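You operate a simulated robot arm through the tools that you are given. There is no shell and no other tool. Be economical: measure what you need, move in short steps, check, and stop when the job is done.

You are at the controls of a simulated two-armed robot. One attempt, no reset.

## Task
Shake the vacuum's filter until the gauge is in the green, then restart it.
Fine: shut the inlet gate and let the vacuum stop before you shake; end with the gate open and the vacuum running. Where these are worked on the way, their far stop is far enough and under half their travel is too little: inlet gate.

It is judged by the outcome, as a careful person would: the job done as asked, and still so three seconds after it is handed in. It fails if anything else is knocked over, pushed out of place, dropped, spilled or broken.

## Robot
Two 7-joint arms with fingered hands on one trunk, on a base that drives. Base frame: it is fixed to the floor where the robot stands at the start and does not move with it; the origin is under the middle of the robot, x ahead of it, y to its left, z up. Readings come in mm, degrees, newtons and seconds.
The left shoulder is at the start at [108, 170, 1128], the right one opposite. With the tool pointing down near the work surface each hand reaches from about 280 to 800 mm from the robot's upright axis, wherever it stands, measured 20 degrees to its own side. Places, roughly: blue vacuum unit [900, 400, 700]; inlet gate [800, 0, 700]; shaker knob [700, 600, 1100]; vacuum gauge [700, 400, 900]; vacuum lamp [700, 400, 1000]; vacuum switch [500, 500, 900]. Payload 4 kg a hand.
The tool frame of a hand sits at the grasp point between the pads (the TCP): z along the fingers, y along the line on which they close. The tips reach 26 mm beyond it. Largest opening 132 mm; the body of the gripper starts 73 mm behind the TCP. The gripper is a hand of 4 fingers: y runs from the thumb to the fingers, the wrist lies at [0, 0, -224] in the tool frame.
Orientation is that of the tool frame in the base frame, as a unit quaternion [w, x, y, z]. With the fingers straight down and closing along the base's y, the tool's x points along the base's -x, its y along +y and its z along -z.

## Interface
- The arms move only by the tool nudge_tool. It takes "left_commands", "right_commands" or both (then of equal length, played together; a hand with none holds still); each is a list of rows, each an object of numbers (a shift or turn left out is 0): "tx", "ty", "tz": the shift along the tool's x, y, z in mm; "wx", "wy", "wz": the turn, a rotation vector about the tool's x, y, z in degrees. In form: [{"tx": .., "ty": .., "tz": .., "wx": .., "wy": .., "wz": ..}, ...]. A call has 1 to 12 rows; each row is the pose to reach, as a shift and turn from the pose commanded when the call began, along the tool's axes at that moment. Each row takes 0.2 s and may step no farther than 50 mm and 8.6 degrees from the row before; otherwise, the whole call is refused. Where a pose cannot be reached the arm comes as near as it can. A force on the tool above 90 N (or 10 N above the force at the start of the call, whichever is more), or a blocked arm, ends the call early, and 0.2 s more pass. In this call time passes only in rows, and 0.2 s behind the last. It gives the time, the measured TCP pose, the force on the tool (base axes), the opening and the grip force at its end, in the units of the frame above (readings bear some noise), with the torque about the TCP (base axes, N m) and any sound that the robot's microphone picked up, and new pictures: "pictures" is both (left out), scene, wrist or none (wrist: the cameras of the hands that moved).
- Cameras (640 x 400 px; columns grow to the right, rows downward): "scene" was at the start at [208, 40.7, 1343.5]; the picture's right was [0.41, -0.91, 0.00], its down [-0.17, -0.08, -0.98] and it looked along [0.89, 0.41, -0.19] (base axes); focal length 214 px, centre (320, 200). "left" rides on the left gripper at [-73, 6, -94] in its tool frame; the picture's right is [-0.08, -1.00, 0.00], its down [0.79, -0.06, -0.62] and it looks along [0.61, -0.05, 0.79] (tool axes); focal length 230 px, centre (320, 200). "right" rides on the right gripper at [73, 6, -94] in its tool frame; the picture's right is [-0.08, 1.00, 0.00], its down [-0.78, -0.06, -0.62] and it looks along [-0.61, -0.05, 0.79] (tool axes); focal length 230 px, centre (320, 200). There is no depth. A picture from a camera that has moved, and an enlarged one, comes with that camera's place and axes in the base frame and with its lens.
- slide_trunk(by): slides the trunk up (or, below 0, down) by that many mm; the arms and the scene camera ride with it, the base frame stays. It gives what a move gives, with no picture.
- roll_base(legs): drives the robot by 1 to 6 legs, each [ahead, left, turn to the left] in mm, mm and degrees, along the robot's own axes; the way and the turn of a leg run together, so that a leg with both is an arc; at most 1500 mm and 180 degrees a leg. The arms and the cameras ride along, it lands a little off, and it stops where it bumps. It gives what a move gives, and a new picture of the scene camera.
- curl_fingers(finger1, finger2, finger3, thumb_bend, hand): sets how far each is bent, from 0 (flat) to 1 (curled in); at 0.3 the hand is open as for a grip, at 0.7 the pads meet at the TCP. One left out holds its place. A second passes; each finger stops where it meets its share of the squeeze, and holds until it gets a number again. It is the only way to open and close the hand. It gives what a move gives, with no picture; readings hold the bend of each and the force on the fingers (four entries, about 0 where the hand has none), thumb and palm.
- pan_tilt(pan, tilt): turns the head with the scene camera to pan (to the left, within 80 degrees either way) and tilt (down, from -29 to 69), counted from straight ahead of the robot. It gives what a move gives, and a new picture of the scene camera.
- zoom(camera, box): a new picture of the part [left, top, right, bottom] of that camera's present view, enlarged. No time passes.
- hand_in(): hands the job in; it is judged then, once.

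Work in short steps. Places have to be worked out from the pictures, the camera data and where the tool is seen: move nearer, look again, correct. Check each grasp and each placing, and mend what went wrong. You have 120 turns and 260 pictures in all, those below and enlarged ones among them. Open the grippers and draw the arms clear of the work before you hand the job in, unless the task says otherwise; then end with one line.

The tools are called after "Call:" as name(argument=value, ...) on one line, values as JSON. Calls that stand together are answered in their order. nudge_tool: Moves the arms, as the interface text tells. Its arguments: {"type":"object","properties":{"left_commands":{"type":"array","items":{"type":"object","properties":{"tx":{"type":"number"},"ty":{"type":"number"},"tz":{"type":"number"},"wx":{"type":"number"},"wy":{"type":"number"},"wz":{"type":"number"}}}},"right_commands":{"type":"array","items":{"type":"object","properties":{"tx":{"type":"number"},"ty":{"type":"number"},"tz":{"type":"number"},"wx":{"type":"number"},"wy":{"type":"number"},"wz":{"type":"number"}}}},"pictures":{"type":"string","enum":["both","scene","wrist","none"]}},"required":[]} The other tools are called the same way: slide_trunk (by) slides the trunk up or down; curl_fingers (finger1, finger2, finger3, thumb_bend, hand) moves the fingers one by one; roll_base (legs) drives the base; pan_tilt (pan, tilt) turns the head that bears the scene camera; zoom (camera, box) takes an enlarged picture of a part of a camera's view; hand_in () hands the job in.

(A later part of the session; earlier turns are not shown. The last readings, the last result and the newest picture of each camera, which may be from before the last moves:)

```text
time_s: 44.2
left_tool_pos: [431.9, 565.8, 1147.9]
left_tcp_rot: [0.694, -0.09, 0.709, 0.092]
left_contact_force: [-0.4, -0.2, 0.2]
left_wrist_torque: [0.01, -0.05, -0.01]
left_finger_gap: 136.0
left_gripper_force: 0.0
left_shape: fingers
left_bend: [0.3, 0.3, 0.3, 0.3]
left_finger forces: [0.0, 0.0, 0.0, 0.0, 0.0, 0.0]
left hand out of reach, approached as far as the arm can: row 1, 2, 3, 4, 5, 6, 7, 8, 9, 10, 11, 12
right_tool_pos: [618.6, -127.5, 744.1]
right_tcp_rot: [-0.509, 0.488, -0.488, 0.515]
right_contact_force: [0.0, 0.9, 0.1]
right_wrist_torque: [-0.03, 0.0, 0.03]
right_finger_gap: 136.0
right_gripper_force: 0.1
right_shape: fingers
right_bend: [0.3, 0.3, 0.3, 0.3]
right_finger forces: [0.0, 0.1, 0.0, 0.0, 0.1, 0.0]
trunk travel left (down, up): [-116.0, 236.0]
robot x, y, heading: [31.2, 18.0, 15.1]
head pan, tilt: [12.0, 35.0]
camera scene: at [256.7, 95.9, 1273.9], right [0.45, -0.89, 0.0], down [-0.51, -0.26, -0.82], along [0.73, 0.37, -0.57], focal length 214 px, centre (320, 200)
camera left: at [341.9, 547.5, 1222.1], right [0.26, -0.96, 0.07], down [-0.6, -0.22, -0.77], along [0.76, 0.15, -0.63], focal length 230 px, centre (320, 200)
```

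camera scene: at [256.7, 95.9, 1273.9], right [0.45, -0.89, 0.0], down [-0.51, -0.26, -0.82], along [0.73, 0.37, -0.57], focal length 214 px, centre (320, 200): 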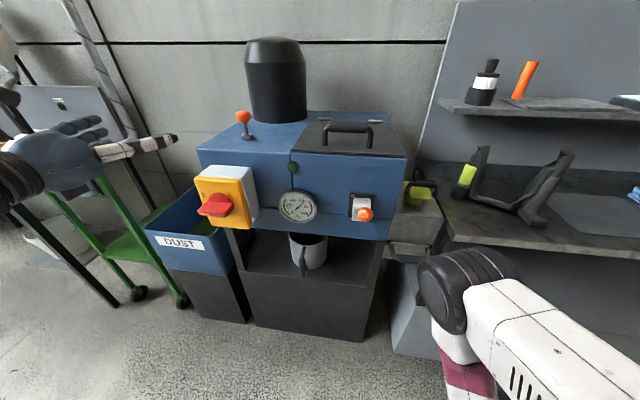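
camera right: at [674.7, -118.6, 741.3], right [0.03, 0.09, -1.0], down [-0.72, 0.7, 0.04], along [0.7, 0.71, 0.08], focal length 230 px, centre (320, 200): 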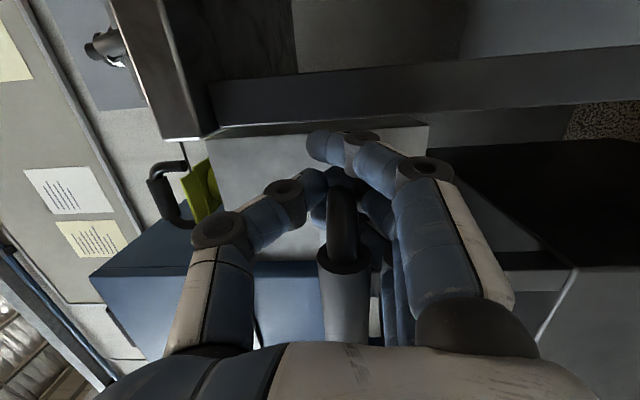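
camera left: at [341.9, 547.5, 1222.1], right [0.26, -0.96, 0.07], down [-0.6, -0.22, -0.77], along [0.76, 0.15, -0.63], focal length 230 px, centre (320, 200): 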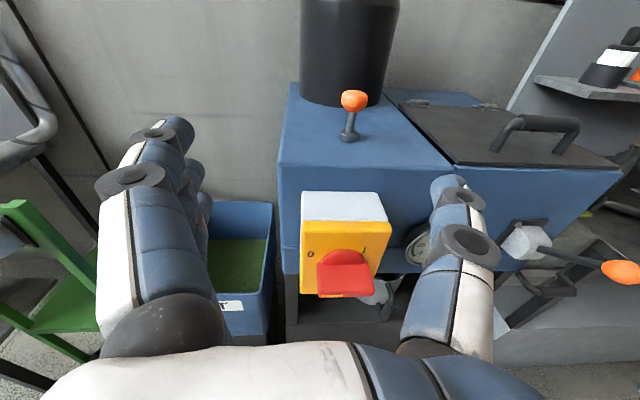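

Knob ≈(714,576,1124). I move the left hand right 62 mm, then ahead ~195 mm, staying slightly high, and look again.

Call:
nudge_tool(left_commands=[{"ty": -31}, {"ty": -62}, {"ty": -62, "tz": 45, "tx": 4}, {"ty": -62, "tz": 90, "tx": 8}, {"ty": -62, "tz": 135, "tx": 10}, {"ty": -62, "tz": 175, "tx": 14}, {"ty": -62, "tz": 195, "tx": 14}], pictures="both")

```text
time_s: 45.8
left_tool_pos: [636.4, 557.8, 1131.4]
left_tcp_rot: [0.694, -0.092, 0.709, 0.092]
left_contact_force: [-0.6, 0.3, -0.4]
left_wrist_torque: [-0.02, 0.02, -0.01]
left_finger_gap: 136.0
left_gripper_force: 0.1
left_shape: fingers
left_bend: [0.3, 0.3, 0.3, 0.3]
left_finger forces: [0.1, 0.0, 0.0, 0.0, 0.0, 0.1]
left hand out of reach, approached as far as the arm can: row 1, 2, 3
right_tool_pos: [618.8, -128.1, 743.5]
right_tcp_rot: [-0.509, 0.488, -0.488, 0.515]
right_contact_force: [0.2, -0.5, -0.2]
right_wrist_torque: [-0.01, -0.02, 0.0]
right_finger_gap: 135.8
right_gripper_force: 0.1
right_shape: fingers
right_bend: [0.3, 0.3, 0.3, 0.3]
right_finger forces: [0.1, 0.0, 0.0, 0.1, 0.0, 0.0]
trunk travel left (down, up): [-116.0, 236.0]
robot x, y, heading: [34.5, 14.7, 15.0]
head pan, tilt: [12.0, 35.0]
camera scene: at [256.7, 96.4, 1273.8], right [0.45, -0.89, 0.0], down [-0.51, -0.26, -0.82], along [0.73, 0.37, -0.57], focal length 214 px, centre (320, 200)
camera left: at [545.2, 539.2, 1206.0], right [0.26, -0.96, 0.07], down [-0.6, -0.22, -0.77], along [0.76, 0.15, -0.63], focal length 230 px, centre (320, 200)
```

scene: 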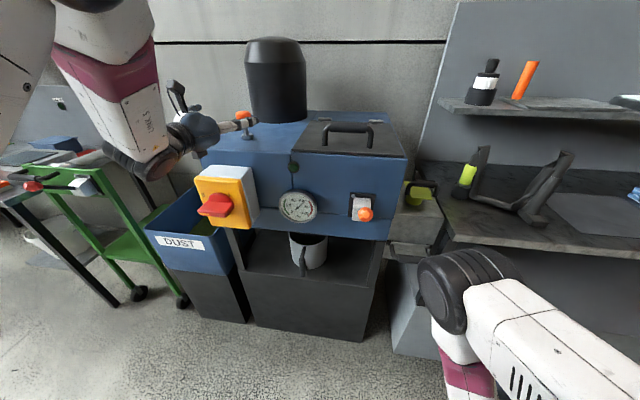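
left: 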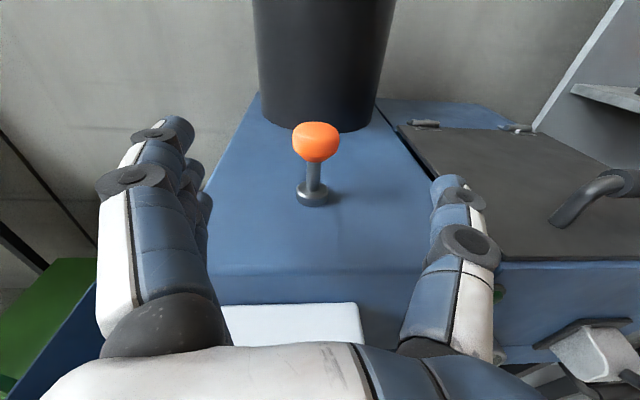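

Knob at ≈(714,581,1124), straight ahead. I advance 80 mm.

Call:
nudge_tool(left_commands=[{"ty": 2, "tx": 3, "tz": 30}, {"ty": 2, "tx": 7, "tz": 60}, {"ty": 2, "tx": 7, "tz": 80}], pictures="wrist")

```text
time_s: 46.6
left_tool_pos: [712.9, 577.3, 1119.1]
left_tcp_rot: [0.693, -0.091, 0.709, 0.091]
left_contact_force: [-0.7, -0.2, 0.5]
left_wrist_torque: [0.03, 0.0, 0.03]
left_finger_gap: 135.8
left_gripper_force: 0.1
left_shape: fingers
left_bend: [0.3, 0.3, 0.3, 0.3]
left_finger forces: [0.0, 0.0, 0.0, 0.0, 0.1, 0.0]
right_tool_pos: [618.5, -127.2, 744.0]
right_tcp_rot: [-0.508, 0.488, -0.488, 0.515]
right_contact_force: [0.1, 0.0, 0.0]
right_wrist_torque: [0.01, -0.02, 0.02]
right_finger_gap: 136.0
right_gripper_force: 0.1
right_shape: fingers
right_bend: [0.3, 0.3, 0.3, 0.3]
right_finger forces: [0.0, 0.1, 0.1, 0.0, 0.0, 0.0]
trunk travel left (down, up): [-116.0, 236.0]
robot x, y, heading: [32.8, 15.0, 15.1]
head pan, tilt: [12.0, 35.0]
camera left: at [623.3, 559.8, 1195.5], right [0.26, -0.96, 0.07], down [-0.6, -0.22, -0.77], along [0.76, 0.15, -0.63], focal length 230 px, centre (320, 200)
```

left: 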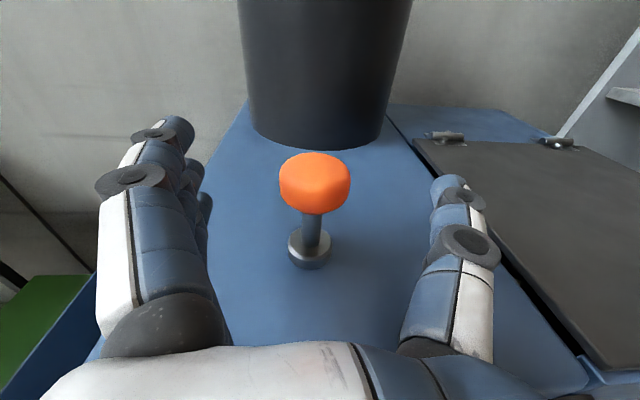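

The knob lies at the grasp point, a few mm ahead. I advance 6 mm and close.

Call:
nudge_tool(left_commands=[{"tz": 6, "tx": -3}], pictures="none")

Call:
curl_fingers(hand="left", finger1=0.8, finger2=0.8, finger3=0.8, thumb_bend=0.75)

Call:
zoom(camera="left", box=[0, 0, 640, 400])

```text
time_s: 47.0
left_tool_pos: [719.1, 578.5, 1124.3]
left_tcp_rot: [0.694, -0.09, 0.709, 0.091]
left_contact_force: [-0.3, 0.3, -0.2]
left_wrist_torque: [-0.01, -0.01, 0.02]
left_finger_gap: 135.8
left_gripper_force: 0.1
left_shape: fingers
left_bend: [0.3, 0.3, 0.3, 0.3]
left_finger forces: [0.0, 0.0, 0.0, 0.0, 0.0, 0.0]
right_tool_pos: [617.2, -127.1, 742.6]
right_tcp_rot: [-0.508, 0.488, -0.489, 0.515]
right_contact_force: [-0.2, -0.2, 0.3]
right_wrist_torque: [-0.03, 0.02, 0.04]
right_finger_gap: 136.1
right_gripper_force: 0.1
right_shape: fingers
right_bend: [0.3, 0.3, 0.3, 0.3]
right_finger forces: [0.0, 0.1, 0.1, 0.0, 0.0, 0.1]
trunk travel left (down, up): [-116.0, 236.0]
robot x, y, heading: [28.7, 19.3, 15.1]
head pan, tilt: [12.0, 35.0]
```

```text
time_s: 48.0
left_tool_pos: [720.4, 579.2, 1125.6]
left_tcp_rot: [0.694, -0.09, 0.708, 0.09]
left_contact_force: [6.2, 4.1, 1.8]
left_wrist_torque: [0.16, -0.08, 0.1]
left_finger_gap: 15.8
left_gripper_force: 18.3
left_shape: fingers
left_bend: [0.8, 0.59, 0.63, 0.66]
left_finger forces: [0.0, 9.8, 9.0, 0.1, 17.7, 0.1]
right_tool_pos: [617.9, -127.7, 743.1]
right_tcp_rot: [-0.508, 0.488, -0.489, 0.515]
right_contact_force: [-0.2, -0.5, 0.8]
right_wrist_torque: [0.0, 0.01, -0.03]
right_finger_gap: 136.1
right_gripper_force: 0.0
right_shape: fingers
right_bend: [0.3, 0.3, 0.3, 0.3]
right_finger forces: [0.0, 0.0, 0.0, 0.0, 0.0, 0.1]
trunk travel left (down, up): [-116.0, 236.0]
robot x, y, heading: [29.0, 18.9, 14.9]
head pan, tilt: [12.0, 35.0]
```

```text
1.00 times, centred on (320, 200) of left (not enlarged: the box is as wide or as high as the picture)
camera zoom: at [629.3, 561.2, 1198.8], right [0.26, -0.96, 0.07], down [-0.6, -0.22, -0.77], along [0.76, 0.15, -0.63], focal length 230 px, centre (320, 200)
```

zoom: 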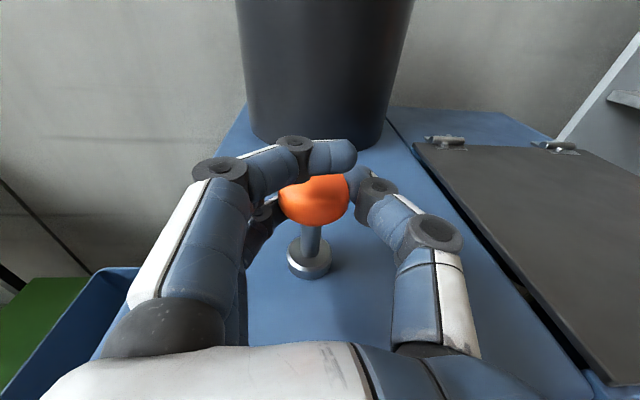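

Fingers 2, 3 and thumb hold the knob, finger 1 hooked over its top. I try a small pull up of 30 mm and watch the response.

Call:
nudge_tool(left_commands=[{"tx": -10}, {"tx": -20}, {"tx": -30}], pictures="wrist")

```text
time_s: 48.8
left_tool_pos: [715.5, 574.9, 1164.8]
left_tcp_rot: [0.699, -0.09, 0.704, 0.092]
left_contact_force: [-0.5, 0.6, 0.5]
left_wrist_torque: [-0.02, 0.03, 0.02]
left_finger_gap: 10.2
left_gripper_force: 0.0
left_shape: fingers
left_bend: [0.8, 0.68, 0.71, 0.74]
left_finger forces: [0.1, 0.0, 0.0, 0.0, 0.1, 0.0]
right_tool_pos: [618.9, -128.6, 747.0]
right_tcp_rot: [-0.51, 0.486, -0.487, 0.516]
right_contact_force: [-0.3, 0.4, 0.5]
right_wrist_torque: [0.03, 0.01, 0.0]
right_finger_gap: 136.0
right_gripper_force: 0.1
right_shape: fingers
right_bend: [0.3, 0.3, 0.3, 0.3]
right_finger forces: [0.0, 0.0, 0.0, 0.1, 0.0, 0.0]
trunk travel left (down, up): [-116.0, 236.0]
robot x, y, heading: [32.7, 18.5, 15.0]
head pan, tilt: [12.0, 35.0]
camera left: at [625.3, 557.1, 1238.7], right [0.25, -0.96, 0.07], down [-0.59, -0.21, -0.78], along [0.77, 0.15, -0.62], focal length 230 px, centre (320, 200)
```

left: 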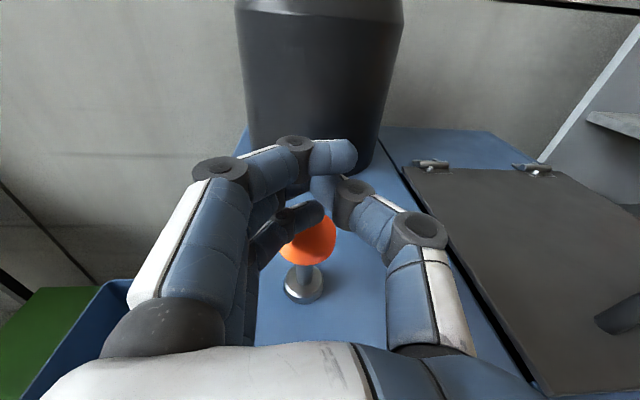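

The hand slipped off upward. I look at the knob and gauge to see if anything changed.

Call:
zoom(camera="scene", box=[180, 80, 420, 230])

```text
2.67 times, centred on (300, 155) of scene
camera zoom: at [253.6, 94.3, 1275.8], right [0.45, -0.89, 0.0], down [-0.51, -0.26, -0.82], along [0.73, 0.37, -0.57], focal length 572 px, centre (373, 320)
```

zoom: 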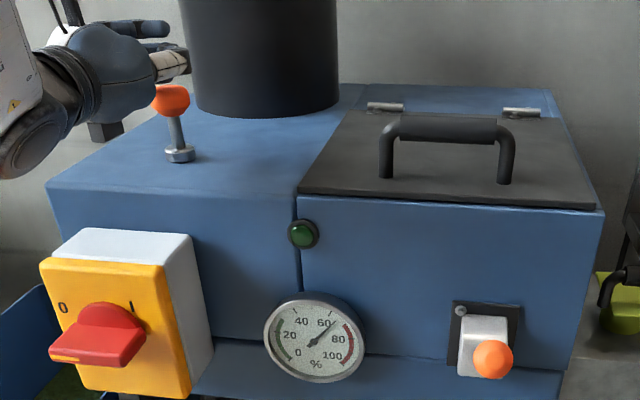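

It merely slipped; gauge unchanged. I open, lower to z≈1103 so the fingers go around the neck beneath the ball, and look.

Call:
curl_fingers(hand="left", finger1=0.3, finger2=0.3, finger3=0.3, thumb_bend=0.3)

Call:
nudge_tool(left_commands=[{"tx": 20}, {"tx": 40}, {"tx": 61, "tz": 2}], pictures="wrist")

```text
time_s: 49.8
left_tool_pos: [719.4, 577.0, 1156.1]
left_tcp_rot: [0.693, -0.091, 0.709, 0.091]
left_contact_force: [-0.1, -0.2, 0.9]
left_wrist_torque: [0.01, -0.01, 0.0]
left_finger_gap: 135.8
left_gripper_force: 0.2
left_shape: fingers
left_bend: [0.3, 0.3, 0.3, 0.3]
left_finger forces: [0.1, 0.0, 0.0, 0.0, 0.0, 0.0]
right_tool_pos: [618.9, -127.2, 743.9]
right_tcp_rot: [-0.509, 0.488, -0.488, 0.515]
right_contact_force: [-0.5, -0.6, 0.3]
right_wrist_torque: [0.01, -0.03, -0.02]
right_finger_gap: 136.1
right_gripper_force: 0.0
right_shape: fingers
right_bend: [0.3, 0.3, 0.3, 0.3]
right_finger forces: [0.0, 0.0, 0.1, 0.1, 0.1, 0.0]
trunk travel left (down, up): [-116.0, 236.0]
robot x, y, heading: [31.9, 15.8, 14.9]
head pan, tilt: [12.0, 35.0]
```

```text
time_s: 50.6
left_tool_pos: [719.2, 577.4, 1094.2]
left_tcp_rot: [0.694, -0.091, 0.708, 0.091]
left_contact_force: [1.0, -0.4, 0.6]
left_wrist_torque: [0.01, -0.04, -0.02]
left_finger_gap: 135.7
left_gripper_force: 0.0
left_shape: fingers
left_bend: [0.3, 0.3, 0.3, 0.3]
left_finger forces: [0.0, 0.0, 0.0, 0.1, 0.1, 0.0]
right_tool_pos: [619.3, -126.6, 744.0]
right_tcp_rot: [-0.508, 0.488, -0.488, 0.516]
right_contact_force: [-0.4, 0.7, -0.2]
right_wrist_torque: [0.0, 0.0, 0.0]
right_finger_gap: 135.9
right_gripper_force: 0.2
right_shape: fingers
right_bend: [0.3, 0.3, 0.3, 0.3]
right_finger forces: [0.1, 0.0, 0.0, 0.0, 0.0, 0.0]
trunk travel left (down, up): [-116.0, 236.0]
robot x, y, heading: [29.1, 22.4, 14.8]
head pan, tilt: [12.0, 35.0]
camera left: at [628.5, 559.9, 1169.2], right [0.26, -0.96, 0.08], down [-0.6, -0.22, -0.77], along [0.76, 0.15, -0.63], focal length 230 px, centre (320, 200)
```

left: 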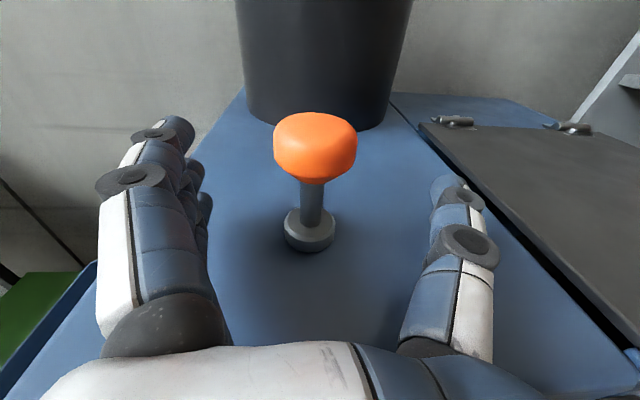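

The grasp point is now at the rod below the ball. I close fingers 2, 3 and thumb around the neck.

Call:
curl_fingers(hand="left", finger2=0.8, finger3=0.8, thumb_bend=0.75)

Call:
zoom(camera="left", box=[0, 0, 640, 400])

```text
time_s: 51.6
left_tool_pos: [718.5, 579.4, 1095.2]
left_tcp_rot: [0.694, -0.092, 0.709, 0.091]
left_contact_force: [5.9, 10.5, 0.9]
left_wrist_torque: [0.29, -0.01, 0.09]
left_finger_gap: 73.0
left_gripper_force: 14.3
left_shape: fingers
left_bend: [0.3, 0.67, 0.67, 0.69]
left_finger forces: [0.1, 9.3, 9.2, 0.0, 10.0, 0.1]
right_tool_pos: [619.4, -125.7, 743.4]
right_tcp_rot: [-0.508, 0.488, -0.488, 0.515]
right_contact_force: [0.0, 0.3, -1.0]
right_wrist_torque: [-0.01, 0.0, 0.0]
right_finger_gap: 135.8
right_gripper_force: 0.0
right_shape: fingers
right_bend: [0.3, 0.3, 0.3, 0.3]
right_finger forces: [0.1, 0.0, 0.0, 0.1, 0.0, 0.1]
trunk travel left (down, up): [-116.0, 236.0]
robot x, y, heading: [32.8, 19.1, 14.8]
head pan, tilt: [12.0, 35.0]
```

```text
1.00 times, centred on (320, 200) of left (not enlarged: the box is as wide or as high as the picture)
camera zoom: at [628.6, 561.2, 1169.0], right [0.26, -0.96, 0.08], down [-0.6, -0.22, -0.77], along [0.76, 0.15, -0.63], focal length 230 px, centre (320, 200)
```

zoom: 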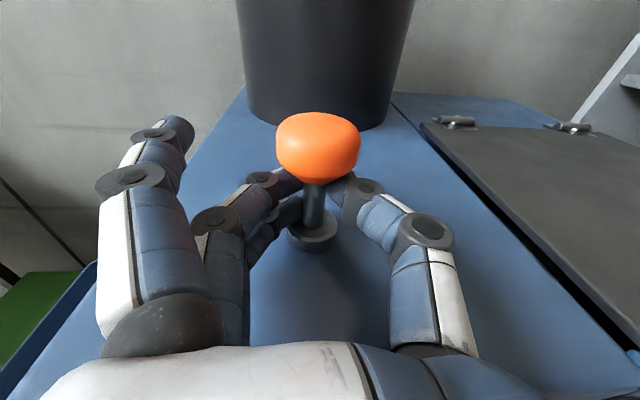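

Good hold on the neck. I pull up 35 mm.

Call:
nudge_tool(left_commands=[{"tx": -12}, {"tx": -24}, {"tx": -36}], pictures="wrist")

```text
time_s: 52.4
left_tool_pos: [722.2, 580.5, 1099.6]
left_tcp_rot: [0.674, -0.097, 0.727, 0.089]
left_contact_force: [-23.4, -10.8, -77.4]
left_wrist_torque: [0.58, 1.02, -0.33]
left_finger_gap: 73.5
left_gripper_force: 45.4
left_shape: fingers
left_bend: [0.3, 0.7, 0.69, 0.74]
left_finger forces: [0.1, 10.5, 6.8, 0.0, 73.4, 0.0]
right_tool_pos: [619.6, -124.9, 737.4]
right_tcp_rot: [-0.505, 0.491, -0.489, 0.515]
right_contact_force: [-1.0, -0.3, 0.3]
right_wrist_torque: [-0.04, 0.01, 0.03]
right_finger_gap: 136.0
right_gripper_force: 0.0
right_shape: fingers
right_bend: [0.3, 0.3, 0.3, 0.3]
right_finger forces: [0.1, 0.1, 0.0, 0.0, 0.0, 0.0]
trunk travel left (down, up): [-116.0, 236.0]
robot x, y, heading: [32.2, 18.9, 14.8]
head pan, tilt: [12.0, 35.0]
camera left: at [635.8, 564.1, 1178.8], right [0.27, -0.96, 0.08], down [-0.63, -0.24, -0.74], along [0.73, 0.15, -0.67], focal length 230 px, centre (320, 200)
```

left: 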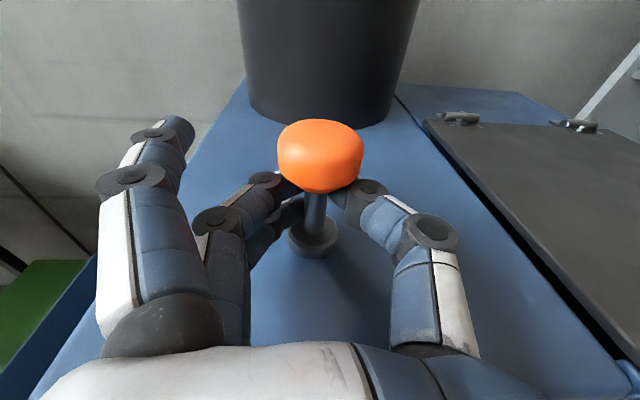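

It doesn't pull up (77 N, no travel). I return to neutral and test rocking it forward gently by 12 mm.

Call:
nudge_tool(left_commands=[{"tx": 18}, {"tx": 34}, {"tx": 34, "tz": 6}, {"tx": 34, "tz": 12}], pictures="wrist")

```text
time_s: 53.4
left_tool_pos: [733.2, 582.4, 1098.6]
left_tcp_rot: [0.695, -0.092, 0.707, 0.091]
left_contact_force: [4.1, 4.5, -18.4]
left_wrist_torque: [0.01, 0.07, 0.02]
left_finger_gap: 68.8
left_gripper_force: 14.1
left_shape: fingers
left_bend: [0.3, 0.71, 0.72, 0.73]
left_finger forces: [0.0, 10.6, 4.7, 0.0, 12.4, 0.1]
right_tool_pos: [618.4, -126.4, 745.4]
right_tcp_rot: [-0.508, 0.488, -0.487, 0.515]
right_contact_force: [0.4, 0.4, -0.2]
right_wrist_torque: [0.0, 0.0, 0.02]
right_finger_gap: 136.1
right_gripper_force: 0.0
right_shape: fingers
right_bend: [0.3, 0.3, 0.3, 0.3]
right_finger forces: [0.0, 0.0, 0.0, 0.0, 0.0, 0.0]
trunk travel left (down, up): [-116.0, 236.0]
robot x, y, heading: [32.2, 15.5, 15.0]
head pan, tilt: [12.0, 35.0]
camera left: at [643.0, 564.9, 1171.8], right [0.26, -0.96, 0.08], down [-0.59, -0.22, -0.77], along [0.76, 0.15, -0.63], focal length 230 px, centre (320, 200)
```

left: 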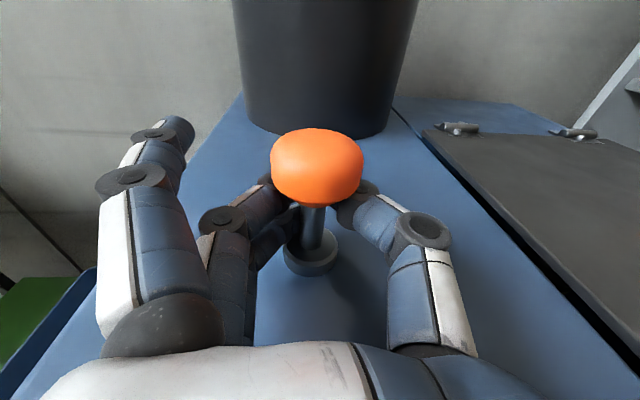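

It doesn't rock; the fingers just slid along the rod. So it's probably a push-down plunger: I regrip with finger 1 over the top of the ball (TCP z≈1125).

Call:
curl_fingers(hand="left", finger1=0.3, finger2=0.3, finger3=0.3, thumb_bend=0.3)

Call:
nudge_tool(left_commands=[{"tx": -14, "tz": -6}, {"tx": -29, "tz": -12}], pictures="none")

Call:
curl_fingers(hand="left", finger1=0.8, finger2=0.8, finger3=0.8, thumb_bend=0.75)

Call:
zoom(camera="left", box=[0, 0, 640, 400])

```text
time_s: 54.4
left_tool_pos: [732.0, 579.7, 1095.7]
left_tcp_rot: [0.693, -0.092, 0.709, 0.092]
left_contact_force: [-0.4, -0.4, 0.6]
left_wrist_torque: [-0.03, -0.02, -0.01]
left_finger_gap: 135.8
left_gripper_force: 0.1
left_shape: fingers
left_bend: [0.3, 0.3, 0.3, 0.3]
left_finger forces: [0.0, 0.0, 0.1, 0.0, 0.0, 0.0]
right_tool_pos: [619.1, -127.3, 743.4]
right_tcp_rot: [-0.508, 0.488, -0.488, 0.516]
right_contact_force: [-0.1, 0.0, 0.3]
right_wrist_torque: [-0.01, 0.01, 0.01]
right_finger_gap: 135.8
right_gripper_force: 0.0
right_shape: fingers
right_bend: [0.3, 0.3, 0.3, 0.3]
right_finger forces: [0.0, 0.0, 0.0, 0.0, 0.0, 0.0]
trunk travel left (down, up): [-116.0, 236.0]
robot x, y, heading: [30.1, 17.5, 15.0]
head pan, tilt: [12.0, 35.0]
```

```text
time_s: 55.0
left_tool_pos: [720.6, 579.4, 1124.8]
left_tcp_rot: [0.694, -0.09, 0.708, 0.09]
left_contact_force: [0.2, -0.5, -0.3]
left_wrist_torque: [0.01, 0.02, -0.01]
left_finger_gap: 135.6
left_gripper_force: 0.1
left_shape: fingers
left_bend: [0.3, 0.3, 0.3, 0.3]
left_finger forces: [0.0, 0.0, 0.0, 0.0, 0.0, 0.0]
right_tool_pos: [618.9, -127.7, 743.6]
right_tcp_rot: [-0.508, 0.488, -0.488, 0.515]
right_contact_force: [0.0, 0.0, 0.7]
right_wrist_torque: [-0.03, -0.01, 0.01]
right_finger_gap: 135.9
right_gripper_force: 0.1
right_shape: fingers
right_bend: [0.3, 0.3, 0.3, 0.3]
right_finger forces: [0.0, 0.0, 0.0, 0.0, 0.1, 0.1]
trunk travel left (down, up): [-116.0, 236.0]
robot x, y, heading: [32.2, 15.2, 14.6]
head pan, tilt: [12.0, 35.0]
```

```text
time_s: 56.0
left_tool_pos: [722.9, 580.2, 1124.8]
left_tcp_rot: [0.693, -0.092, 0.709, 0.092]
left_contact_force: [5.7, 3.6, 1.3]
left_wrist_torque: [0.14, -0.03, 0.1]
left_finger_gap: 16.1
left_gripper_force: 18.1
left_shape: fingers
left_bend: [0.8, 0.6, 0.63, 0.66]
left_finger forces: [0.0, 9.2, 8.7, 0.0, 17.9, 0.0]
right_tool_pos: [618.6, -127.5, 743.4]
right_tcp_rot: [-0.508, 0.488, -0.488, 0.516]
right_contact_force: [0.1, 0.3, 0.4]
right_wrist_torque: [-0.01, -0.03, -0.01]
right_finger_gap: 135.7
right_gripper_force: 0.1
right_shape: fingers
right_bend: [0.3, 0.3, 0.3, 0.3]
right_finger forces: [0.0, 0.1, 0.0, 0.0, 0.0, 0.0]
trunk travel left (down, up): [-116.0, 236.0]
robot x, y, heading: [30.8, 14.4, 14.7]
head pan, tilt: [12.0, 35.0]
```

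```text
1.00 times, centred on (320, 200) of left (not enlarged: the box is as wide or as high as the picture)
camera zoom: at [631.1, 562.1, 1199.2], right [0.26, -0.96, 0.07], down [-0.6, -0.22, -0.77], along [0.76, 0.15, -0.63], focal length 230 px, centre (320, 200)
```

zoom: 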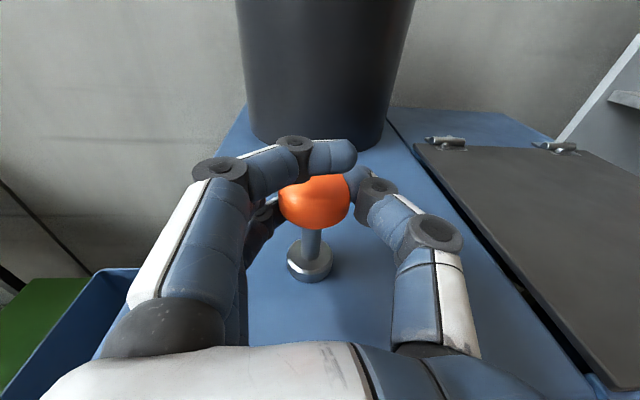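

Same hold with finger 1 over the ball. I press down 24 mm, watching force.

Call:
nudge_tool(left_commands=[{"tx": 8}, {"tx": 16}, {"tx": 24}], pictures="wrist")

```text
time_s: 56.8
left_tool_pos: [720.2, 578.7, 1101.8]
left_tcp_rot: [0.694, -0.091, 0.709, 0.091]
left_contact_force: [13.0, 10.6, 5.7]
left_wrist_torque: [0.19, -0.19, 0.17]
left_finger_gap: 16.0
left_gripper_force: 18.1
left_shape: fingers
left_bend: [0.8, 0.59, 0.63, 0.66]
left_finger forces: [0.0, 10.8, 9.0, 0.0, 15.9, 0.0]
right_tool_pos: [619.0, -126.2, 743.8]
right_tcp_rot: [-0.508, 0.489, -0.487, 0.516]
right_contact_force: [-0.3, 0.0, 0.5]
right_wrist_torque: [-0.01, 0.02, -0.01]
right_finger_gap: 136.1
right_gripper_force: 0.1
right_shape: fingers
right_bend: [0.3, 0.3, 0.3, 0.3]
right_finger forces: [0.1, 0.0, 0.0, 0.0, 0.0, 0.1]
trunk travel left (down, up): [-116.0, 236.0]
robot x, y, heading: [35.4, 15.1, 14.8]
head pan, tilt: [12.0, 35.0]
camera left: at [630.6, 561.5, 1176.2], right [0.26, -0.96, 0.07], down [-0.6, -0.22, -0.77], along [0.76, 0.15, -0.63], focal length 230 px, centre (320, 200)
```

left: 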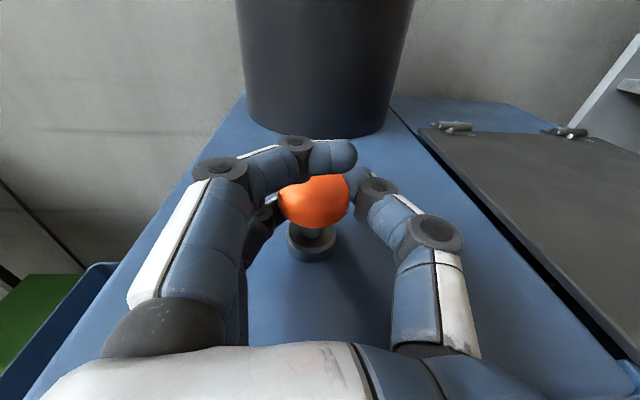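

The knob is a plunger and went down easily with the hand. I pump it between top and bottom several times.

Call:
nudge_tool(left_commands=[{"tx": 8}, {"tx": -8}, {"tx": -23}, {"tx": -8}, {"tx": 8}, {"tx": -8}, {"tx": -23}, {"tx": -8}, {"tx": 8}, {"tx": -8}, {"tx": -23}, {"tx": -23}], pictures="wrist")

Call:
zoom(camera="scene", box=[180, 80, 420, 230])

```text
time_s: 59.4
left_tool_pos: [721.5, 579.6, 1123.3]
left_tcp_rot: [0.693, -0.092, 0.709, 0.092]
left_contact_force: [9.9, 7.1, 3.3]
left_wrist_torque: [0.13, -0.07, 0.12]
left_finger_gap: 15.4
left_gripper_force: 17.9
left_shape: fingers
left_bend: [0.8, 0.59, 0.63, 0.66]
left_finger forces: [0.1, 9.6, 10.0, 0.0, 16.3, 0.0]
right_tool_pos: [618.7, -127.4, 743.3]
right_tcp_rot: [-0.508, 0.489, -0.487, 0.515]
right_contact_force: [-0.4, -0.2, 0.3]
right_wrist_torque: [0.0, -0.01, -0.03]
right_finger_gap: 135.9
right_gripper_force: 0.1
right_shape: fingers
right_bend: [0.3, 0.3, 0.3, 0.3]
right_finger forces: [0.0, 0.0, 0.0, 0.0, 0.0, 0.0]
trunk travel left (down, up): [-116.0, 236.0]
robot x, y, heading: [25.4, 17.5, 14.9]
head pan, tilt: [12.0, 35.0]
camera left: at [631.2, 561.3, 1198.7], right [0.26, -0.96, 0.07], down [-0.6, -0.22, -0.77], along [0.76, 0.15, -0.63], focal length 230 px, centre (320, 200)
```

left: 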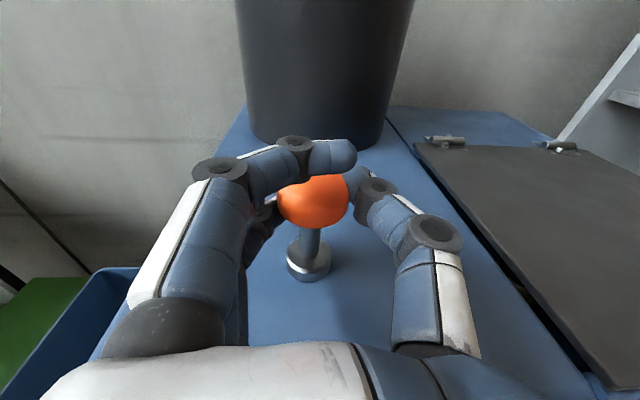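

```text
2.67 times, centred on (300, 155) of scene
camera zoom: at [257.8, 97.1, 1273.5], right [0.45, -0.89, 0.0], down [-0.51, -0.26, -0.82], along [0.73, 0.37, -0.57], focal length 572 px, centre (373, 320)
```

zoom: 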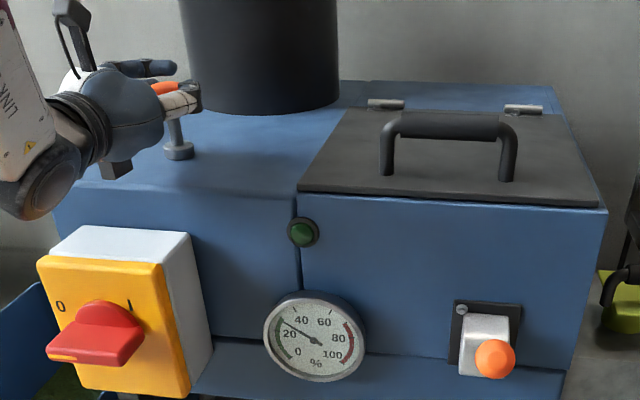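

The gauge dropped to about 30, at the edge of green. Two more strokes.

Call:
nudge_tool(left_commands=[{"tx": 15}, {"tx": 31}, {"tx": 15}, {"tx": 0}, {"tx": 0}], pictures="none")

Call:
zoom(camera="scene", box=[260, 170, 340, 230])

```text
time_s: 60.6
left_tool_pos: [721.9, 578.0, 1122.1]
left_tcp_rot: [0.692, -0.092, 0.71, 0.091]
left_contact_force: [13.5, 8.1, 1.8]
left_wrist_torque: [0.09, -0.09, 0.13]
left_finger_gap: 15.7
left_gripper_force: 18.1
left_shape: fingers
left_bend: [0.8, 0.59, 0.62, 0.66]
left_finger forces: [0.0, 9.8, 10.0, 0.1, 16.5, 0.1]
right_tool_pos: [619.0, -125.8, 742.3]
right_tcp_rot: [-0.507, 0.489, -0.489, 0.515]
right_contact_force: [0.0, -0.7, 0.3]
right_wrist_torque: [0.0, 0.01, 0.04]
right_finger_gap: 136.1
right_gripper_force: 0.0
right_shape: fingers
right_bend: [0.3, 0.3, 0.3, 0.3]
right_finger forces: [0.0, 0.0, 0.0, 0.0, 0.1, 0.0]
trunk travel left (down, up): [-116.0, 236.0]
robot x, y, heading: [27.5, 18.7, 14.9]
head pan, tilt: [12.0, 35.0]
```

```text
6.67 times, centred on (300, 200) of scene
camera zoom: at [258.4, 97.2, 1273.4], right [0.45, -0.89, 0.0], down [-0.51, -0.26, -0.82], along [0.73, 0.37, -0.57], focal length 1430 px, centre (453, 200)
```

zoom: 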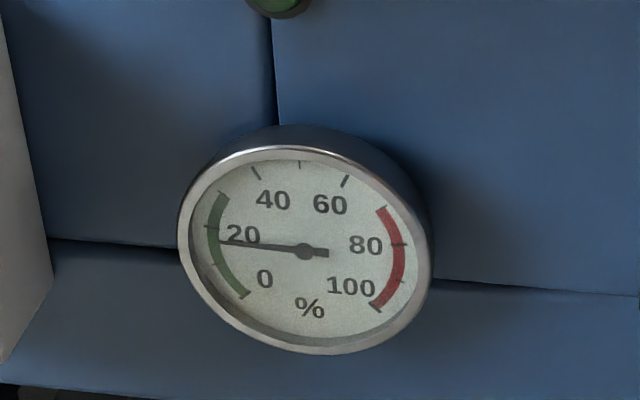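

Gauge is at ~17, mid-green. I release the knob and retreat straight back 290 mm.

Call:
curl_fingers(hand="left", finger1=0.3, finger2=0.3, finger3=0.3, thumb_bend=0.3)

Call:
nudge_tool(left_commands=[{"tz": -40, "tx": -3}, {"tz": -85, "tx": -6}, {"tz": -130, "tx": -6}, {"tz": -175, "tx": -6}, {"tz": -220, "tx": -6}, {"tz": -260, "tx": -6}, {"tz": -290, "tx": -6}], pictures="both")

```text
time_s: 61.6
left_tool_pos: [719.2, 577.6, 1125.3]
left_tcp_rot: [0.695, -0.091, 0.708, 0.091]
left_contact_force: [0.2, -0.3, 0.4]
left_wrist_torque: [-0.02, -0.02, -0.02]
left_finger_gap: 135.5
left_gripper_force: 0.1
left_shape: fingers
left_bend: [0.3, 0.3, 0.3, 0.3]
left_finger forces: [0.0, 0.1, 0.0, 0.1, 0.0, 0.0]
right_tool_pos: [617.9, -127.2, 744.2]
right_tcp_rot: [-0.509, 0.488, -0.487, 0.515]
right_contact_force: [-0.7, 0.1, -0.2]
right_wrist_torque: [-0.01, 0.06, 0.01]
right_finger_gap: 135.9
right_gripper_force: 0.1
right_shape: fingers
right_bend: [0.3, 0.3, 0.3, 0.3]
right_finger forces: [0.0, 0.1, 0.0, 0.1, 0.1, 0.0]
trunk travel left (down, up): [-116.0, 236.0]
robot x, y, heading: [31.2, 12.9, 14.9]
head pan, tilt: [12.0, 35.0]
```

```text
time_s: 63.2
left_tool_pos: [465.1, 543.7, 1146.4]
left_tcp_rot: [0.694, -0.09, 0.708, 0.09]
left_contact_force: [0.3, 0.0, 0.4]
left_wrist_torque: [0.01, 0.01, -0.02]
left_finger_gap: 135.9
left_gripper_force: 0.1
left_shape: fingers
left_bend: [0.3, 0.3, 0.3, 0.3]
left_finger forces: [0.0, 0.0, 0.1, 0.0, 0.0, 0.0]
left hand out of reach, approached as far as the arm can: row 6, 7
right_tool_pos: [617.7, -127.2, 743.7]
right_tcp_rot: [-0.508, 0.487, -0.488, 0.516]
right_contact_force: [-0.2, 0.1, -0.2]
right_wrist_torque: [0.02, 0.04, 0.01]
right_finger_gap: 135.9
right_gripper_force: 0.1
right_shape: fingers
right_bend: [0.3, 0.3, 0.3, 0.3]
right_finger forces: [0.0, 0.1, 0.0, 0.1, 0.0, 0.1]
trunk travel left (down, up): [-116.0, 236.0]
robot x, y, heading: [31.6, 14.6, 14.9]
head pan, tilt: [12.0, 35.0]
camera scene: at [256.2, 96.7, 1274.0], right [0.45, -0.89, 0.0], down [-0.51, -0.26, -0.82], along [0.73, 0.37, -0.57], focal length 214 px, centre (320, 200)
camera left: at [375.5, 526.1, 1221.0], right [0.26, -0.96, 0.07], down [-0.6, -0.22, -0.77], along [0.76, 0.15, -0.63], focal length 230 px, centre (320, 200)
```

scene: 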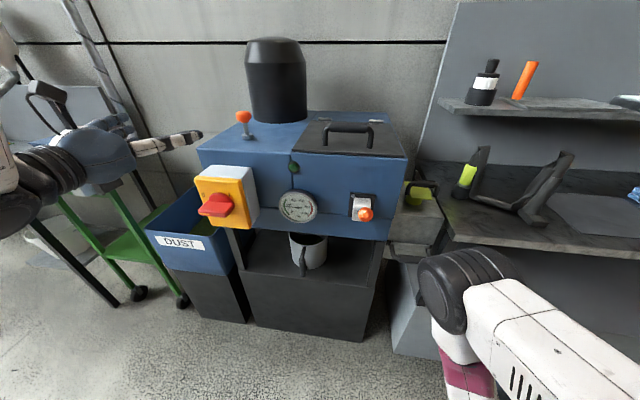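
left: 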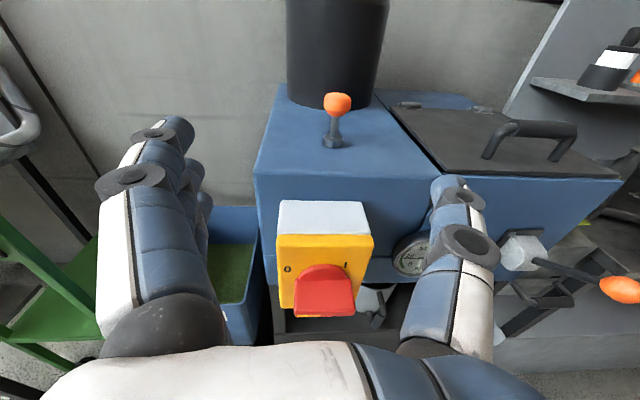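

Now I lower and roll the left hand -92° to re-take the (horizontal) switch ridge, keeping ~90 mm in front of it.

Call:
nudge_tool(left_commands=[{"wz": -7.7, "tx": 16, "tz": -2, "ty": 1}, {"wz": -15.4, "tx": 32, "tz": -4, "ty": 2}, {"wz": -23.1, "tx": 48, "tz": -6, "ty": 3}, {"wz": -30.8, "tx": 65, "tz": -8, "ty": 4}, {"wz": -38.5, "tx": 81, "tz": -10, "ty": 5}, {"wz": -46.2, "tx": 97, "tz": -12, "ty": 6}, {"wz": -53.9, "tx": 113, "tz": -12, "ty": 7}, {"wz": -61.6, "tx": 130, "tz": -12, "ty": 8}, {"wz": -69.3, "tx": 146, "tz": -12, "ty": 9}, {"wz": -77, "tx": 162, "tz": -12, "ty": 10}, {"wz": -84.7, "tx": 178, "tz": -12, "ty": 10}, {"wz": -91.5, "tx": 194, "tz": -12, "ty": 10}], pictures="wrist")

```text
time_s: 65.8
left_tool_pos: [449.6, 549.5, 951.8]
left_tcp_rot: [-0.548, 0.572, -0.429, 0.434]
left_contact_force: [0.4, -0.3, -0.2]
left_wrist_torque: [-0.03, -0.04, -0.01]
left_finger_gap: 135.9
left_gripper_force: 0.0
left_shape: fingers
left_bend: [0.3, 0.3, 0.3, 0.3]
left_finger forces: [0.0, 0.0, 0.0, 0.0, 0.1, 0.0]
left hand out of reach, approached as far as the arm can: row 2, 3, 4, 5, 6, 7
right_tool_pos: [619.1, -127.0, 743.7]
right_tcp_rot: [-0.508, 0.488, -0.488, 0.516]
right_contact_force: [-0.6, 0.3, -0.5]
right_wrist_torque: [0.01, -0.01, 0.03]
right_finger_gap: 136.0
right_gripper_force: 0.1
right_shape: fingers
right_bend: [0.3, 0.3, 0.3, 0.3]
right_finger forces: [0.0, 0.0, 0.0, 0.0, 0.0, 0.1]
trunk travel left (down, up): [-116.0, 236.0]
robot x, y, heading: [31.7, 17.2, 14.9]
head pan, tilt: [12.0, 35.0]
camera left: at [340.3, 596.9, 945.7], right [-0.01, 0.1, 0.99], down [-0.39, -0.91, 0.09], along [0.92, -0.39, 0.05], focal length 230 px, centre (320, 200)
```

left: 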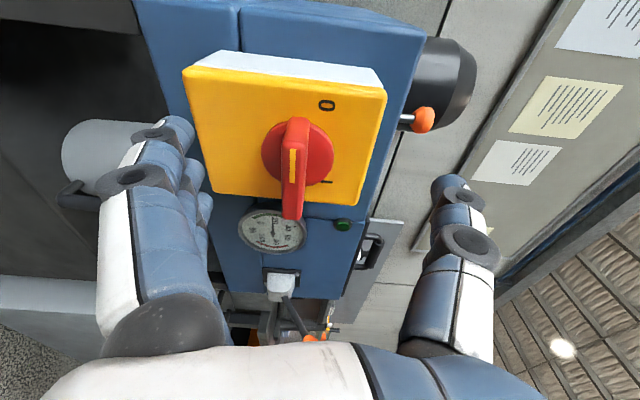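

I line up (27 mm along tool x, 15 mm down) and move in 66 mm to the same grasp pose as before.

Call:
nudge_tool(left_commands=[{"tx": 27, "ty": 15}, {"tx": 27, "ty": 15, "tz": 22}, {"tx": 27, "ty": 15, "tz": 44}, {"tx": 27, "ty": 15, "tz": 66}], pictures="wrist")

```text
time_s: 66.8
left_tool_pos: [520.8, 539.2, 936.6]
left_tcp_rot: [-0.549, 0.571, -0.43, 0.433]
left_contact_force: [-0.4, 0.9, -0.3]
left_wrist_torque: [0.0, 0.0, 0.02]
left_finger_gap: 135.8
left_gripper_force: 0.1
left_shape: fingers
left_bend: [0.3, 0.3, 0.3, 0.3]
left_finger forces: [0.0, 0.0, 0.0, 0.0, 0.0, 0.0]
right_tool_pos: [618.4, -126.7, 743.1]
right_tcp_rot: [-0.508, 0.488, -0.489, 0.515]
right_contact_force: [-0.8, -0.1, -1.1]
right_wrist_torque: [0.0, -0.01, -0.01]
right_finger_gap: 135.9
right_gripper_force: 0.0
right_shape: fingers
right_bend: [0.3, 0.3, 0.3, 0.3]
right_finger forces: [0.0, 0.0, 0.0, 0.1, 0.0, 0.0]
trunk travel left (down, up): [-116.0, 236.0]
robot x, y, heading: [30.6, 16.0, 15.0]
head pan, tilt: [12.0, 35.0]
camera left: at [411.3, 586.4, 931.1], right [-0.01, 0.1, 0.99], down [-0.39, -0.91, 0.09], along [0.92, -0.39, 0.05], focal length 230 px, centre (320, 200)
```

left: 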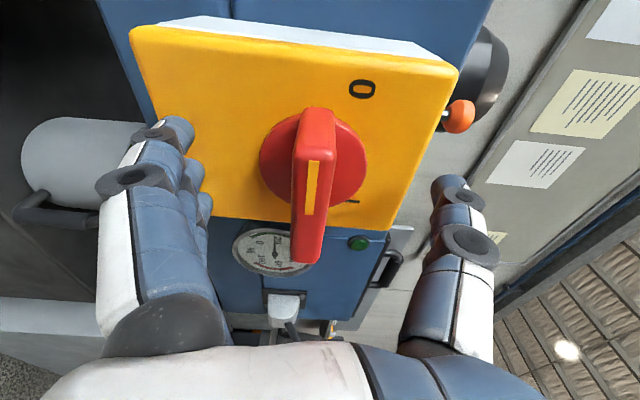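

In position. Close on the ridge.

Call:
curl_fingers(hand="left", finger1=0.72, finger2=0.72, finger3=0.72, thumb_bend=0.72)

Call:
nudge_tool(left_commands=[{"wz": 8.4}, {"wz": 16.8}, {"wz": 25.2}, {"wz": 33.6}, {"wz": 42}, {"wz": 50.4}, {"wz": 58.8}, {"wz": 67.2}, {"wz": 75.6}, {"wz": 84}, {"wz": 92}], pictures="both")

```text
time_s: 67.8
left_tool_pos: [521.7, 540.4, 934.9]
left_tcp_rot: [-0.547, 0.573, -0.431, 0.432]
left_contact_force: [5.7, -0.8, -13.5]
left_wrist_torque: [-0.04, 0.21, -0.03]
left_finger_gap: 23.2
left_gripper_force: 13.3
left_shape: fingers
left_bend: [0.67, 0.67, 0.66, 0.69]
left_finger forces: [6.4, 6.8, 7.2, 0.1, 6.5, 0.0]
right_tool_pos: [619.6, -126.9, 743.1]
right_tcp_rot: [-0.507, 0.49, -0.488, 0.515]
right_contact_force: [-0.7, 0.1, 0.4]
right_wrist_torque: [0.02, 0.02, 0.0]
right_finger_gap: 135.9
right_gripper_force: 0.0
right_shape: fingers
right_bend: [0.3, 0.3, 0.3, 0.3]
right_finger forces: [0.0, 0.1, 0.0, 0.1, 0.0, 0.0]
trunk travel left (down, up): [-116.0, 236.0]
robot x, y, heading: [35.1, 15.8, 14.9]
head pan, tilt: [12.0, 35.0]
```

```text
time_s: 70.2
left_tool_pos: [521.4, 540.8, 937.4]
left_tcp_rot: [0.693, -0.087, 0.709, 0.095]
left_contact_force: [0.9, -1.8, -9.2]
left_wrist_torque: [-0.05, 0.19, -0.09]
left_finger_gap: 23.7
left_gripper_force: 11.0
left_shape: fingers
left_bend: [0.69, 0.7, 0.7, 0.68]
left_finger forces: [3.9, 3.3, 3.3, 0.0, 12.8, 0.0]
right_tool_pos: [618.7, -126.3, 743.1]
right_tcp_rot: [-0.509, 0.488, -0.488, 0.515]
right_contact_force: [0.3, 0.3, 0.2]
right_wrist_torque: [-0.01, 0.0, -0.02]
right_finger_gap: 135.9
right_gripper_force: 0.1
right_shape: fingers
right_bend: [0.3, 0.3, 0.3, 0.3]
right_finger forces: [0.1, 0.1, 0.1, 0.0, 0.1, 0.0]
trunk travel left (down, up): [-116.0, 236.0]
robot x, y, heading: [33.3, 20.6, 15.1]
head pan, tilt: [12.0, 35.0]
camera scene: at [257.4, 96.9, 1273.7], right [0.45, -0.89, 0.0], down [-0.51, -0.26, -0.82], along [0.73, 0.37, -0.57], focal length 214 px, centre (320, 200)
camera left: at [431.1, 521.7, 1011.8], right [0.26, -0.96, 0.06], down [-0.6, -0.21, -0.77], along [0.76, 0.16, -0.63], focal length 230 px, centre (320, 200)
```

scene: 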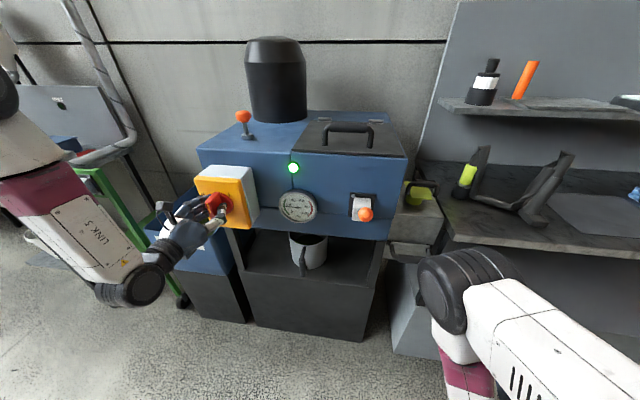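
left: 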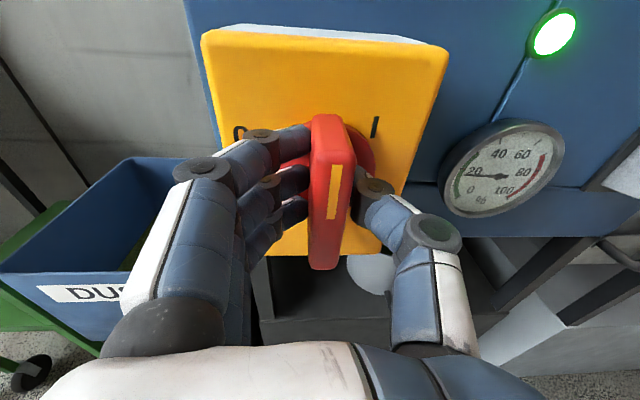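

The lamp is lit again, gauge ~20 in green. I release and back the left hand off.

Call:
curl_fingers(hand="left", finger1=0.3, finger2=0.3, finger3=0.3, thumb_bend=0.3)

Call:
nudge_tool(left_commands=[{"tz": -35}, {"tz": -70}, {"tz": -105}], pictures="none")

```text
time_s: 71.2
left_tool_pos: [520.5, 538.9, 936.6]
left_tcp_rot: [0.693, -0.087, 0.709, 0.094]
left_contact_force: [-0.2, -0.3, 0.1]
left_wrist_torque: [-0.03, -0.04, -0.05]
left_finger_gap: 135.8
left_gripper_force: 0.0
left_shape: fingers
left_bend: [0.3, 0.3, 0.3, 0.3]
left_finger forces: [0.0, 0.1, 0.1, 0.0, 0.0, 0.0]
right_tool_pos: [619.4, -126.9, 743.8]
right_tcp_rot: [-0.508, 0.488, -0.489, 0.515]
right_contact_force: [0.5, 0.5, -0.5]
right_wrist_torque: [-0.05, 0.0, -0.02]
right_finger_gap: 136.0
right_gripper_force: 0.0
right_shape: fingers
right_bend: [0.3, 0.3, 0.3, 0.3]
right_finger forces: [0.1, 0.1, 0.0, 0.1, 0.0, 0.0]
trunk travel left (down, up): [-116.0, 236.0]
robot x, y, heading: [30.6, 17.8, 15.0]
head pan, tilt: [12.0, 35.0]
```

```text
time_s: 72.0
left_tool_pos: [421.4, 516.5, 936.6]
left_tcp_rot: [0.694, -0.088, 0.708, 0.094]
left_contact_force: [-0.2, 0.1, -0.7]
left_wrist_torque: [0.0, -0.03, -0.01]
left_finger_gap: 135.5
left_gripper_force: 0.1
left_shape: fingers
left_bend: [0.3, 0.3, 0.3, 0.3]
left_finger forces: [0.1, 0.0, 0.0, 0.0, 0.0, 0.0]
left hand out of reach, approached as far as the arm can: row 3
right_tool_pos: [618.3, -127.0, 743.4]
right_tcp_rot: [-0.508, 0.488, -0.488, 0.516]
right_contact_force: [0.0, 0.3, 0.2]
right_wrist_torque: [0.02, -0.01, 0.02]
right_finger_gap: 135.9
right_gripper_force: 0.1
right_shape: fingers
right_bend: [0.3, 0.3, 0.3, 0.3]
right_finger forces: [0.0, 0.1, 0.1, 0.0, 0.0, 0.0]
trunk travel left (down, up): [-116.0, 236.0]
robot x, y, heading: [27.9, 16.0, 15.2]
head pan, tilt: [12.0, 35.0]
```

Now reopen the gate. I turn the base left 15° with a small shift, to bring the right hand in line in front of the gate handle.

Call:
roll_base(legs=[[28, -41, 14.8]])

Call:
zoom(camera="right", box=[0, 0, 640, 400])

```text
time_s: 73.3
left_tool_pos: [320.7, 573.7, 936.8]
left_tcp_rot: [0.676, -0.178, 0.691, 0.182]
left_contact_force: [0.3, -0.3, 0.5]
left_wrist_torque: [0.0, -0.01, 0.01]
left_finger_gap: 136.0
left_gripper_force: 0.1
left_shape: fingers
left_bend: [0.3, 0.3, 0.3, 0.3]
left_finger forces: [0.1, 0.0, 0.0, 0.1, 0.0, 0.0]
right_tool_pos: [675.9, 0.8, 744.0]
right_tcp_rot: [0.57, -0.547, 0.421, -0.445]
right_contact_force: [-0.6, 0.0, -0.9]
right_wrist_torque: [0.03, 0.0, 0.0]
right_finger_gap: 136.0
right_gripper_force: 0.0
right_shape: fingers
right_bend: [0.3, 0.3, 0.3, 0.3]
right_finger forces: [0.0, 0.1, 0.1, 0.0, 0.0, 0.0]
trunk travel left (down, up): [-116.0, 236.0]
robot x, y, heading: [74.1, -11.2, 29.7]
head pan, tilt: [12.0, 35.0]
camera scene: at [270.2, 123.3, 1273.8], right [0.67, -0.75, 0.0], down [-0.43, -0.38, -0.82], along [0.61, 0.54, -0.57], focal length 214 px, centre (320, 200)
```

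scene: 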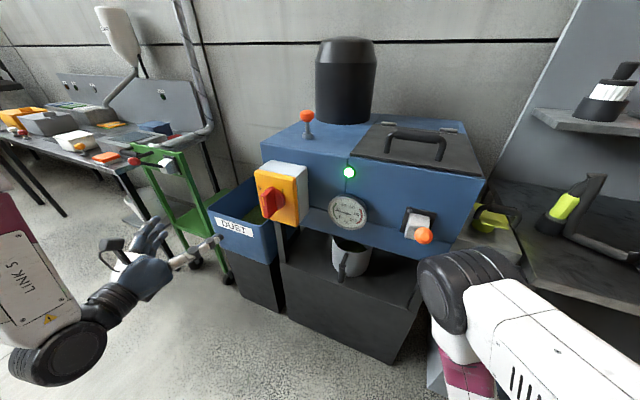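

```text
1.00 times, centred on (320, 200) of right (not enlarged: the box is as wide or as high as the picture)
camera zoom: at [605.0, -93.7, 734.0], right [0.03, 0.08, -1.0], down [-0.8, 0.61, 0.03], along [0.61, 0.79, 0.08], focal length 230 px, centre (320, 200)
```

zoom: 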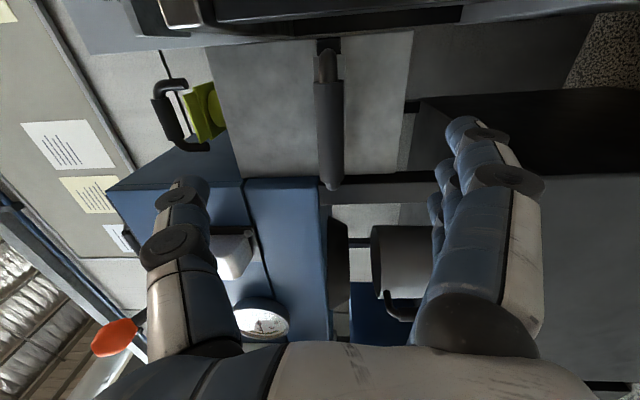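

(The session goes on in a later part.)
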